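You operate a simulated robot arm through the tools that you are given. There is no shell and no other tool. Be economical: measure what you need, move in short steps, check, and stop when the job is done.

The job below is to be done with a simulated robot arm. You get a single attempt, and the scene is never put back.

JOB
Take the small carton from the top of the long steel table and leave it on top of the white pack.

Only the result counts: the job must be done as asked and must still hold three seconds after the hand-in. Knocking over, shifting, dropping, spilling or breaking anything else fails it.

ROBOT AND FRAMES
A 7-joint arm with a two-finger parallel gripper, fixed in place. Base frame: the origin is at the foot of the arm, x ahead of it, y to its left, z up; the work surface is at about z = 0. Units: mm, rad, N and s.
With the tool pointing down near the work surface it reaches from about 240 to 620 mm from the base axis. Its first joint turns from -1.152 to 1.152 rad. Payload 2.6 kg.
Tool frame: the origin (TCP) lies between the finger pads and is the grasp point; the fingertips stand 30 mm ahead of it; z points along the fingers, y is the line along which they close. The gripper opens to 94 mm. The fingers are 28 mm wide and 10 mm thick; the gripper's body (50 by 96 mm) begins 55 mm behind the TCP.
Orientation is that of the tool frame in the base frame, as [roll, pitch, yaw] about the fixed x, y, z axes, in that order (R = Rz(yaw) Ry(pitch) Rx(roll)). With the fingers straight down and closing along the base's y, the tool's x points along the base's -x, its y along +y and its z along -z.

CONTROLS
- The arm moves only by the tool nudge_tool. Its argument "commands" is a list of rows, each a list of 3 entries, a list of its own where there are three numbers: the shift along the base's x, y, z in mm, then the turn about the base's z in rad, then the opening, from 0 (shut) to 1 (fully open). In form: [[[dx, dy, dz], twist, jaw], ...]. A call has 1 to 10 rows; each row is the pose to reach, as a shift and turn from the pose commanded when the call began. Each row takes 0.2 s and may step no farther than 50 mm and 0.15 rad from the row before; otherwise, or with a gripper value out of range, the whole call is refused. Where a pose cannot be reached the arm comes as near as it can. A force on the tool above 40 N (or 10 N above the force at the start of the call, whichever is more), or a blocked arm, ends the call early, and 0.2 s more pass. The fingers move at their own pace (about 72 mm/s each) and stop on an object; they squeeze with about 26 N. The grip force told is the motor's: it shows also when the fingers shut on nothing. Time passes only in rows, and 0.2 s behind the last, so rows that repeat a pose let the fingers close. It gives the time, the measured TCP pose, the force on the tool (base axes), the opening and the grip force at its end, in the units of the frame above (readings bear some noise).
- Cameras (640 x 400 px; columns grow to the right, rows downward): "scene" is fixed at [34.1, 427.5, 567.3]; the picture's right is [-0.79, -0.61, 0.00], its down [-0.32, 0.41, -0.85] and it looks along [0.52, -0.67, -0.53] (base axes); focal length 345 px, centre (320, 200). "wrist" rides on the gripper at [76, 14, -102] in the tool frame; the picture's right is [-0.18, 0.98, 0.00], its down [-0.75, -0.14, -0.64] and it looks along [-0.63, -0.12, 0.77] (tool axes); focal length 243 px, centre (320, 200). There is no depth. A picture from a camera that has moved, and an enlarged one, comes with that camera's place and axes in the base frame and with its lens.
- camera(camera): a new picture of that camera. The clock stands still meanwhile.
- enlarge(camera, box): a new picture of the part [left, top, right, bottom] of that camera's present view, enlarged. The clock stands still meanwhile.
- sign_off(): hands the job in; it is judged then, once.

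Go step by step. Nothing tells you positions but the pictures and the camera data: compare them with the known pose of the tool, close in by small moves and look again before you grip or let go. The budget is 90 turns and 42 pictures, counting those below and the enlarged ones. Unless the task says otherwise, let go and move clear before handing in, and close with one line.

The tools are called as a command line: name --argument value ..., lists and objects as JSON in quotes. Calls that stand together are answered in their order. nudge_tool: Moves the arm, as the interface text tells. Its arguments: {"type":"object","properties":{"commands":{"type":"array"}},"required":["commands"]} The other tools are called the same way: camera (camera) takes a picture; enlarge (camera, box) takes an enlarged picture of a part of a camera's view; sign_off () hands the job in.

At the start:

```text
time_s: 0.0
tcp_pos: [442.0, -4.9, 272.8]
orientation: [-3.139, 0.0, 3.142]
contact_force: [-0.3, 0.9, 0.7]
gripper_width: 93.9
gripper_force: 0.0
```

scene: 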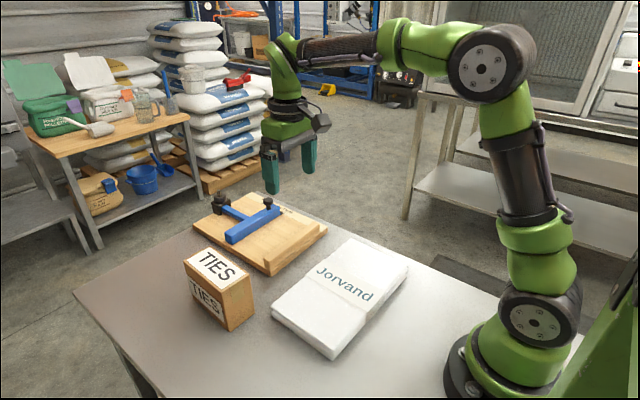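
wrist: 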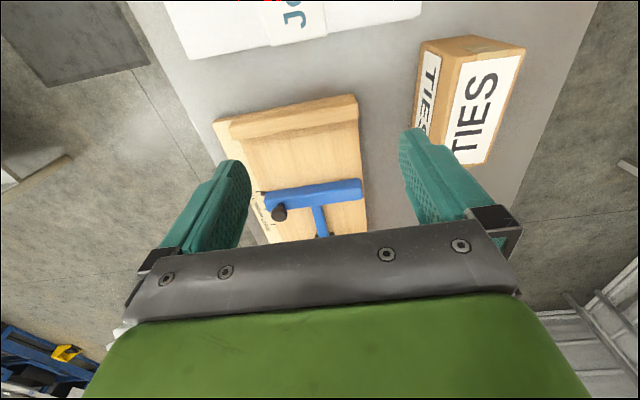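

I see the TIES carton on the near-left of the steel table and the white Jorvand pack nearer the base. I'll enlarge both to measure them.

enlarge --camera "scene" --box '[160, 220, 420, 382]'

enlarge --camera "wrist" --box '[380, 20, 560, 180]'

```text
2.46 times, centred on (290, 301) of scene
camera zoom: at [34.1, 427.5, 567.3], right [-0.79, -0.61, 0.0], down [-0.32, 0.41, -0.85], along [0.52, -0.67, -0.53], focal length 849 px, centre (394, -49)
```

zoom: 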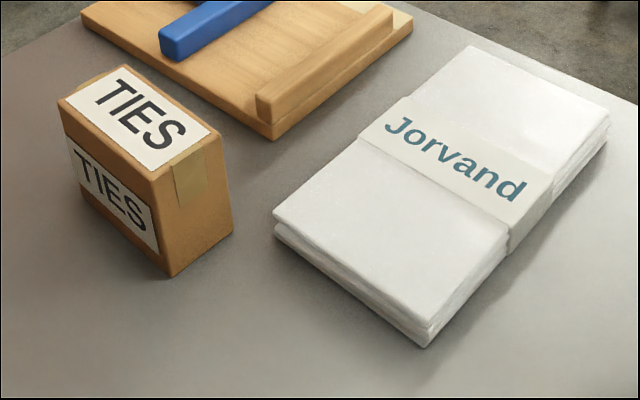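

```text
2.50 times, centred on (470, 100) of wrist
camera zoom: at [363.9, 10.6, 374.7], right [0.18, 0.98, 0.0], down [0.75, -0.14, 0.64], along [0.63, -0.12, -0.77], focal length 606 px, centre (-55, 450)
```

zoom: 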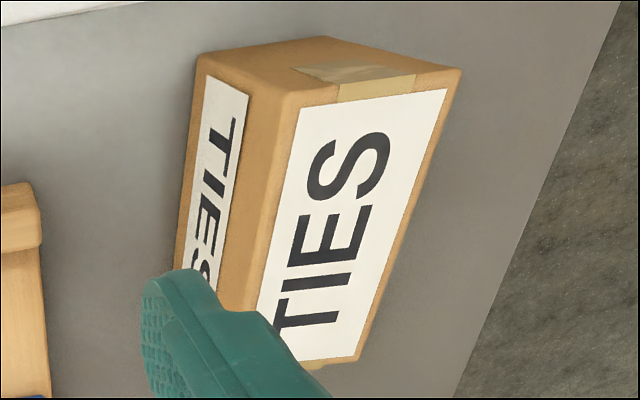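

The carton looks about 124x62x105 mm, centred near (496, 159) with yaw of about -0.07. The pack is centred near (319, -22) and about 25 mm high. I'll move above the carton and check.

nudge_tool --commands '[[[14, 41, 0], -0.02, 1], [[27, 82, 0], -0.04, 1], [[41, 123, 0], -0.06, 1], [[54, 164, 0], -0.07, 1], [[54, 164, -40], -0.07, 1], [[54, 164, -80], -0.07, 1], [[54, 164, -80], -0.07, 1]]'

camera --camera "wrist"

enlarge --camera "scene" --box '[130, 140, 330, 340]'

```text
time_s: 1.6
tcp_pos: [496.1, 162.1, 195.3]
orientation: [3.141, 0.0, 3.072]
contact_force: [0.5, 0.2, -1.4]
gripper_width: 94.1
gripper_force: 0.1
```

```text
37 pictures are left
camera wrist: at [419.6, 182.2, 295.9], right [0.25, 0.97, 0.0], down [0.74, -0.19, 0.64], along [0.62, -0.16, -0.77], focal length 243 px, centre (320, 200)
```

wrist: 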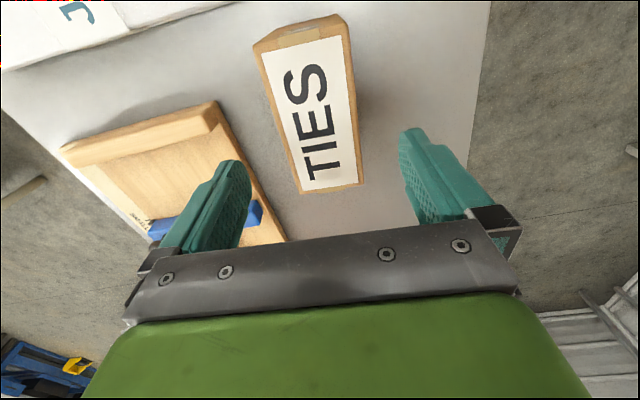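

```text
2.00 times, centred on (230, 240) of scene
camera zoom: at [34.1, 427.5, 567.3], right [-0.79, -0.61, 0.0], down [-0.32, 0.41, -0.85], along [0.52, -0.67, -0.53], focal length 690 px, centre (500, 120)
```

zoom: 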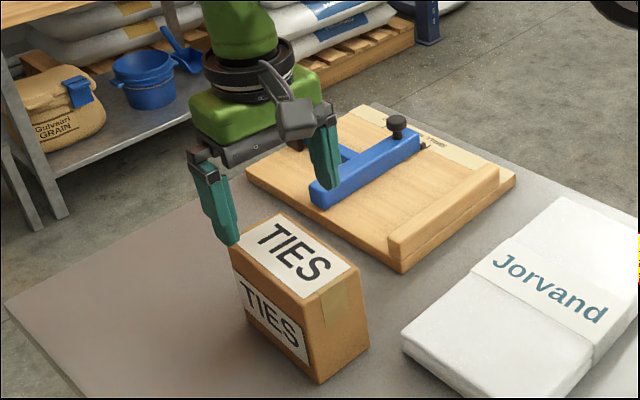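

The wrist view confirms the carton's top centre at about (500, 160) with yaw of about -0.07, between the fingers. I'll lower partway around it and check clearance.

nudge_tool --commands '[[[4, -1, -30], 0, 1], [[4, -1, -55], 0, 1], [[4, -1, -75], 0, 1], [[4, -1, -75], 0, 1]]'

camera --camera "wrist"

enlarge --camera "scene" --box '[130, 160, 330, 340]'

```text
time_s: 2.6
tcp_pos: [499.5, 162.0, 118.5]
orientation: [3.14, 0.001, 3.071]
contact_force: [0.9, 0.9, -0.3]
gripper_width: 94.1
gripper_force: 0.1
```

```text
35 pictures are left
camera wrist: at [422.7, 180.6, 219.7], right [0.25, 0.97, 0.0], down [0.74, -0.19, 0.64], along [0.62, -0.16, -0.77], focal length 243 px, centre (320, 200)
```

wrist: 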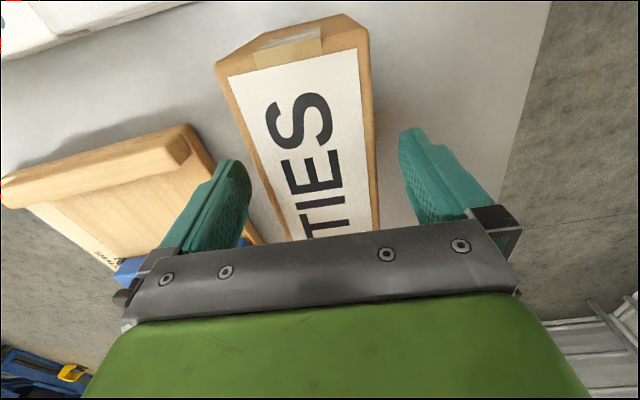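

```text
2.22 times, centred on (230, 250) of scene
camera zoom: at [34.1, 427.5, 567.3], right [-0.79, -0.61, 0.0], down [-0.32, 0.41, -0.85], along [0.52, -0.67, -0.53], focal length 766 px, centre (520, 89)
```

zoom: 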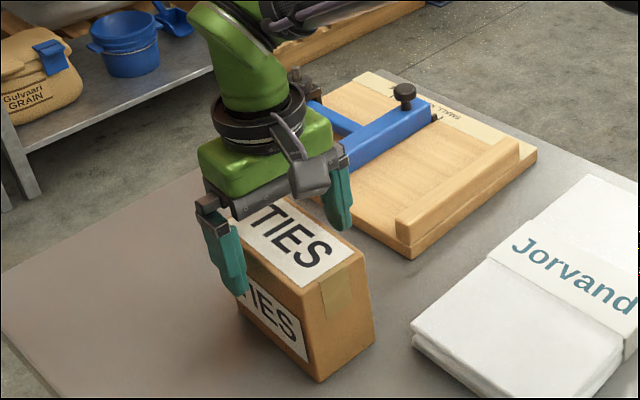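

The fingers straddle the carton with room on both sides, and the jig is clear. I'll lower to grasp height at about z = 60 and close.

nudge_tool --commands '[[[0, 0, -20], 0, 1], [[0, 0, -40], 0, 1], [[0, 0, -55], 0, 1], [[0, 0, -55], 0, 0.8], [[0, 0, -55], 0, 0.7], [[0, 0, -55], 0, 0.55], [[0, 0, -55], 0, 0.4], [[0, 0, -55], 0, 0.3], [[0, 0, -55], 0, 0.3]]'

```text
time_s: 4.6
tcp_pos: [500.1, 158.0, 62.8]
orientation: [-3.141, -0.001, 3.071]
contact_force: [0.8, 0.1, 0.5]
gripper_width: 72.4
gripper_force: 26.2
```

The grip stopped at 72 mm, wider than my estimate of 62. I'll look before lifting.

camera --camera "wrist"

enlarge --camera "scene" --box '[130, 160, 330, 340]'

```text
33 pictures are left
camera wrist: at [423.7, 178.7, 165.0], right [0.25, 0.97, 0.0], down [0.74, -0.19, 0.64], along [0.62, -0.16, -0.77], focal length 243 px, centre (320, 200)
```

wrist: 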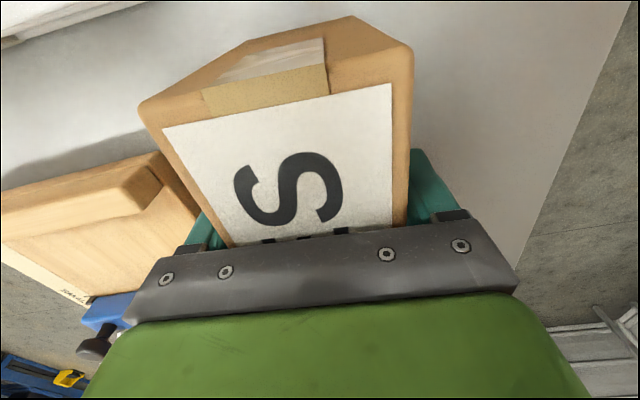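

```text
2.22 times, centred on (230, 250) of scene
camera zoom: at [34.1, 427.5, 567.3], right [-0.79, -0.61, 0.0], down [-0.32, 0.41, -0.85], along [0.52, -0.67, -0.53], focal length 766 px, centre (520, 89)
```

zoom: 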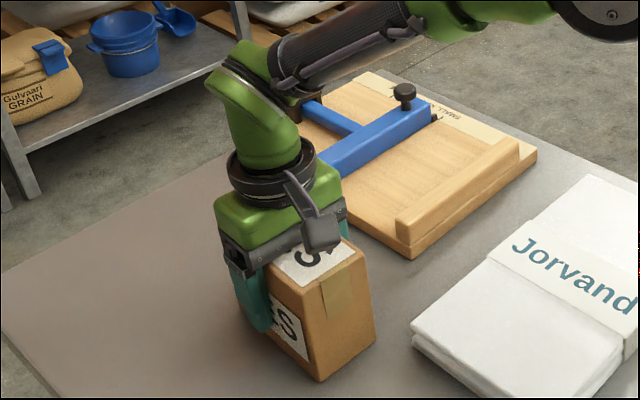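

Both pads sit flat on the carton's sides, so the grip is good. I'll lift slowly and check.

nudge_tool --commands '[[[0, 0, 0], 0, 0.1], [[0, 0, 5], 0, 0], [[0, 0, 12], 0, 0], [[0, 0, 22], 0, 0], [[0, 0, 35], 0, 0], [[0, 0, 50], 0, 0], [[0, 0, 50], 0, 0]]'

enlarge --camera "scene" --box '[130, 120, 330, 340]'

```text
time_s: 6.2
tcp_pos: [499.9, 161.0, 112.6]
orientation: [-3.141, -0.001, 3.071]
contact_force: [-0.1, 0.0, -2.2]
gripper_width: 72.1
gripper_force: 26.0
```

```text
1.82 times, centred on (230, 230) of scene
camera zoom: at [34.1, 427.5, 567.3], right [-0.79, -0.61, 0.0], down [-0.32, 0.41, -0.85], along [0.52, -0.67, -0.53], focal length 627 px, centre (484, 146)
```

zoom: 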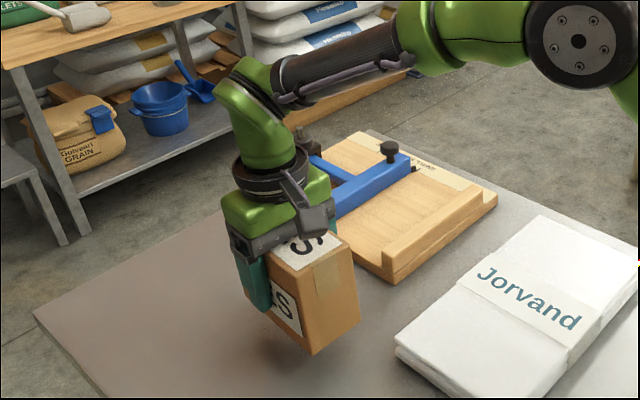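

The carton is lifted level and light. I'll raise it further and carry it above the pack's centre.

nudge_tool --commands '[[[0, 0, 35], 0, 0], [[0, 0, 70], 0, 0], [[-26, -26, 70], 0.01, 0], [[-52, -52, 70], 0.02, 0], [[-78, -78, 70], 0.03, 0], [[-104, -104, 70], 0.04, 0], [[-130, -130, 70], 0.05, 0], [[-156, -156, 70], 0.05, 0], [[-180, -180, 70], 0.05, 0], [[-180, -180, 70], 0.05, 0]]'

camera --camera "scene"

camera --camera "wrist"

```text
time_s: 8.4
tcp_pos: [319.2, -19.5, 182.4]
orientation: [3.141, 0.0, 3.122]
contact_force: [0.3, -0.5, -1.3]
gripper_width: 72.5
gripper_force: 26.0
```

```text
30 pictures are left
```

scene: 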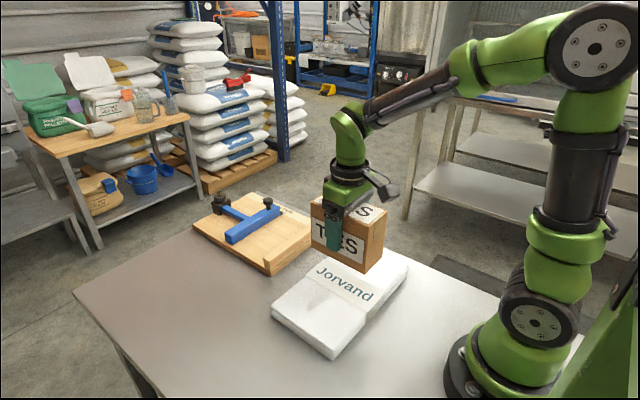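

```text
29 pictures are left
camera wrist: at [242.1, -4.2, 284.7], right [0.2, 0.98, 0.0], down [0.75, -0.16, 0.64], along [0.63, -0.13, -0.77], focal length 243 px, centre (320, 200)
```

wrist: 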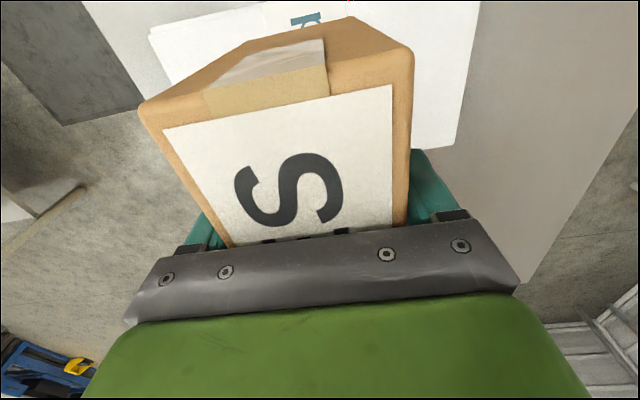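

The carton is held level about 120 mm up, over the middle of the pack. I'll descend most of the way and recheck.

nudge_tool --commands '[[[0, 0, -25], 0, 0], [[0, 0, -45], 0, 0], [[0, 0, -60], 0, 0], [[0, 0, -70], 0, 0], [[0, 0, -75], 0, 0], [[0, 0, -75], 0, 0]]'

enlarge --camera "scene" --box '[250, 180, 430, 370]'

```text
time_s: 9.8
tcp_pos: [320.2, -21.7, 108.3]
orientation: [-3.142, 0.0, 3.12]
contact_force: [-0.5, -0.2, -1.6]
gripper_width: 72.4
gripper_force: 25.6
```

```text
2.11 times, centred on (340, 275) of scene
camera zoom: at [34.1, 427.5, 567.3], right [-0.79, -0.61, 0.0], down [-0.32, 0.41, -0.85], along [0.52, -0.67, -0.53], focal length 726 px, centre (278, 42)
```

zoom: 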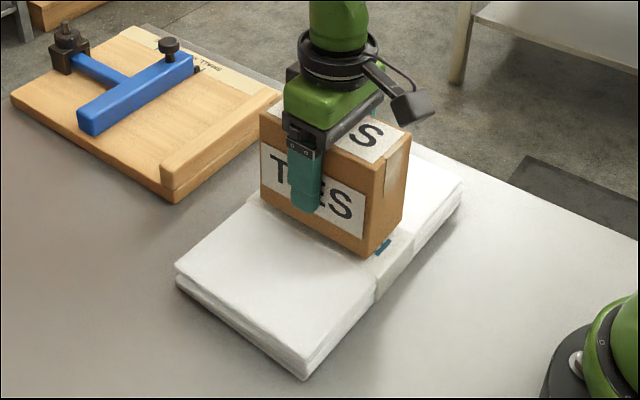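

The carton is above the band, about 20 mm over the pack. I'll lower in small steps and watch the force.

nudge_tool --commands '[[[0, 0, -4], 0, 0], [[0, 0, -8], 0, 0], [[0, 0, -11], 0, 0], [[0, 0, -13], 0, 0], [[0, 0, -13], 0, 0]]'

enlarge --camera "scene" --box '[300, 220, 400, 310]'

```text
time_s: 11.0
tcp_pos: [321.4, -20.1, 96.0]
orientation: [-3.14, 0.005, 3.12]
contact_force: [3.7, 0.2, 20.8]
gripper_width: 72.4
gripper_force: 26.0
```

```text
4.44 times, centred on (350, 265) of scene
camera zoom: at [34.0, 427.5, 567.3], right [-0.79, -0.61, 0.0], down [-0.32, 0.41, -0.85], along [0.52, -0.67, -0.53], focal length 1532 px, centre (187, -89)
```

zoom: 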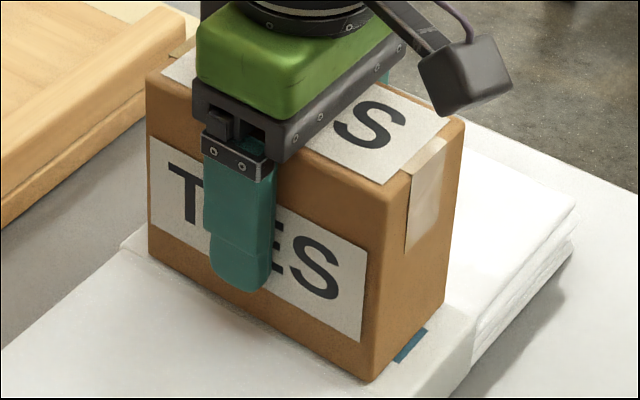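

The carton is touching the pack with about 20 N. I'll ease up slightly before releasing.

nudge_tool --commands '[[[0, 0, 1], 0, 0], [[0, 0, 1], 0, 0]]'

```text
time_s: 11.6
tcp_pos: [320.4, -21.1, 96.7]
orientation: [3.141, 0.003, 3.123]
contact_force: [6.0, 1.1, 16.4]
gripper_width: 72.1
gripper_force: 25.7
```

nudge_tool --commands '[[[0, 0, 1], 0, 0], [[0, 0, 2], 0, 0], [[0, 0, 2], 0, 0]]'

```text
time_s: 12.4
tcp_pos: [318.3, -20.8, 96.4]
orientation: [3.141, -0.004, 3.121]
contact_force: [-0.3, -0.3, -2.8]
gripper_width: 72.1
gripper_force: 25.8
```

The load is now hanging just off the pack. I'll lower 1 mm and open the fingers.

nudge_tool --commands '[[[0, 0, -1], 0, 0], [[0, 0, -1], 0, 0], [[0, 0, -1], 0, 0.74], [[0, 0, -1], 0, 0.8], [[0, 0, -1], 0, 0.9], [[0, 0, -1], 0, 1], [[0, 0, -1], 0, 1]]'

camera --camera "wrist"

enlarge --camera "scene" --box '[300, 220, 400, 310]'

```text
time_s: 14.0
tcp_pos: [317.8, -21.0, 97.4]
orientation: [-3.141, -0.001, 3.121]
contact_force: [0.1, 0.0, 0.2]
gripper_width: 93.8
gripper_force: 0.0
```

```text
26 pictures are left
camera wrist: at [241.7, -4.5, 198.3], right [0.2, 0.98, 0.0], down [0.75, -0.16, 0.64], along [0.63, -0.13, -0.77], focal length 243 px, centre (320, 200)
```

wrist: 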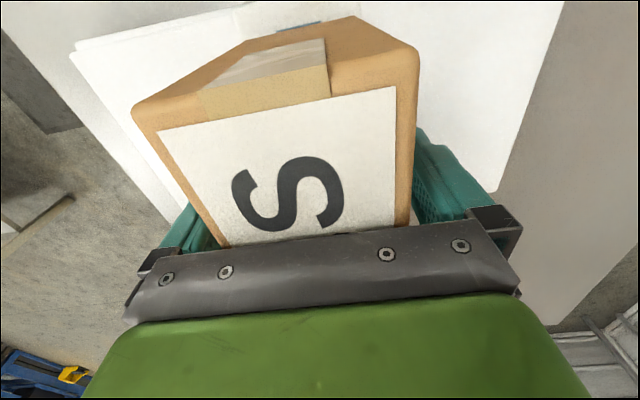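

```text
4.44 times, centred on (350, 265) of scene
camera zoom: at [34.1, 427.5, 567.3], right [-0.79, -0.61, 0.0], down [-0.32, 0.41, -0.85], along [0.52, -0.67, -0.53], focal length 1532 px, centre (187, -89)
```

zoom: 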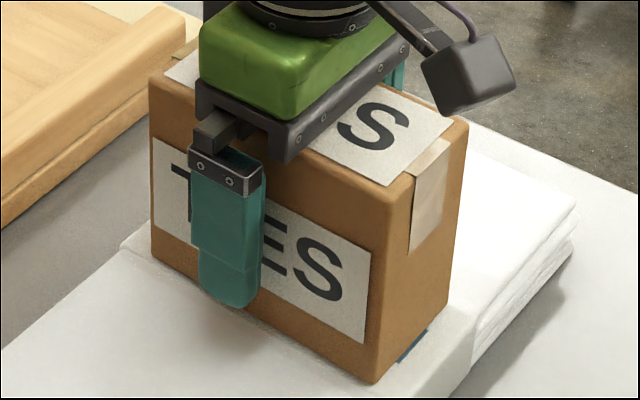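

The carton stands steady on the pack and both fingers are clear of it. I'll retreat straight up.

nudge_tool --commands '[[[0, 0, 15], 0, 1], [[0, 0, 40], 0, 1], [[0, 0, 75], 0, 1], [[0, 0, 115], 0, 1], [[0, 0, 150], 0, 1], [[0, 0, 150], 0, 1]]'

camera --camera "scene"

```text
time_s: 15.4
tcp_pos: [319.5, -20.6, 247.6]
orientation: [-3.141, 0.001, 3.121]
contact_force: [0.7, 0.3, 0.3]
gripper_width: 93.8
gripper_force: 0.0
```

```text
24 pictures are left
```

scene: 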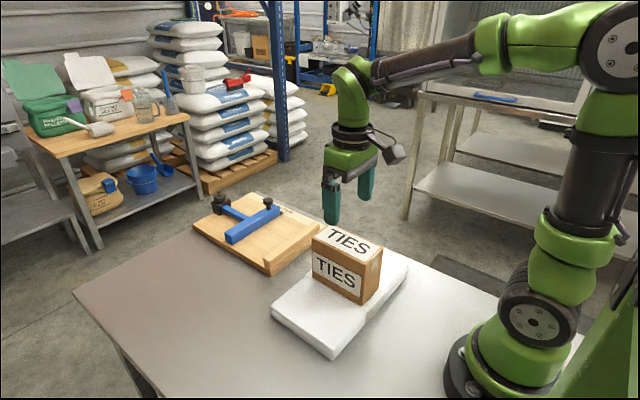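

The carton stands on the middle of the white pack, nothing else has moved and the gripper is clear, so I'm handing in.

sign_off

```text
The job is handed in.
```

The TIES carton now stands upright on top of the white Jorvand pack; the gripper is open and clear, and the job is handed in.
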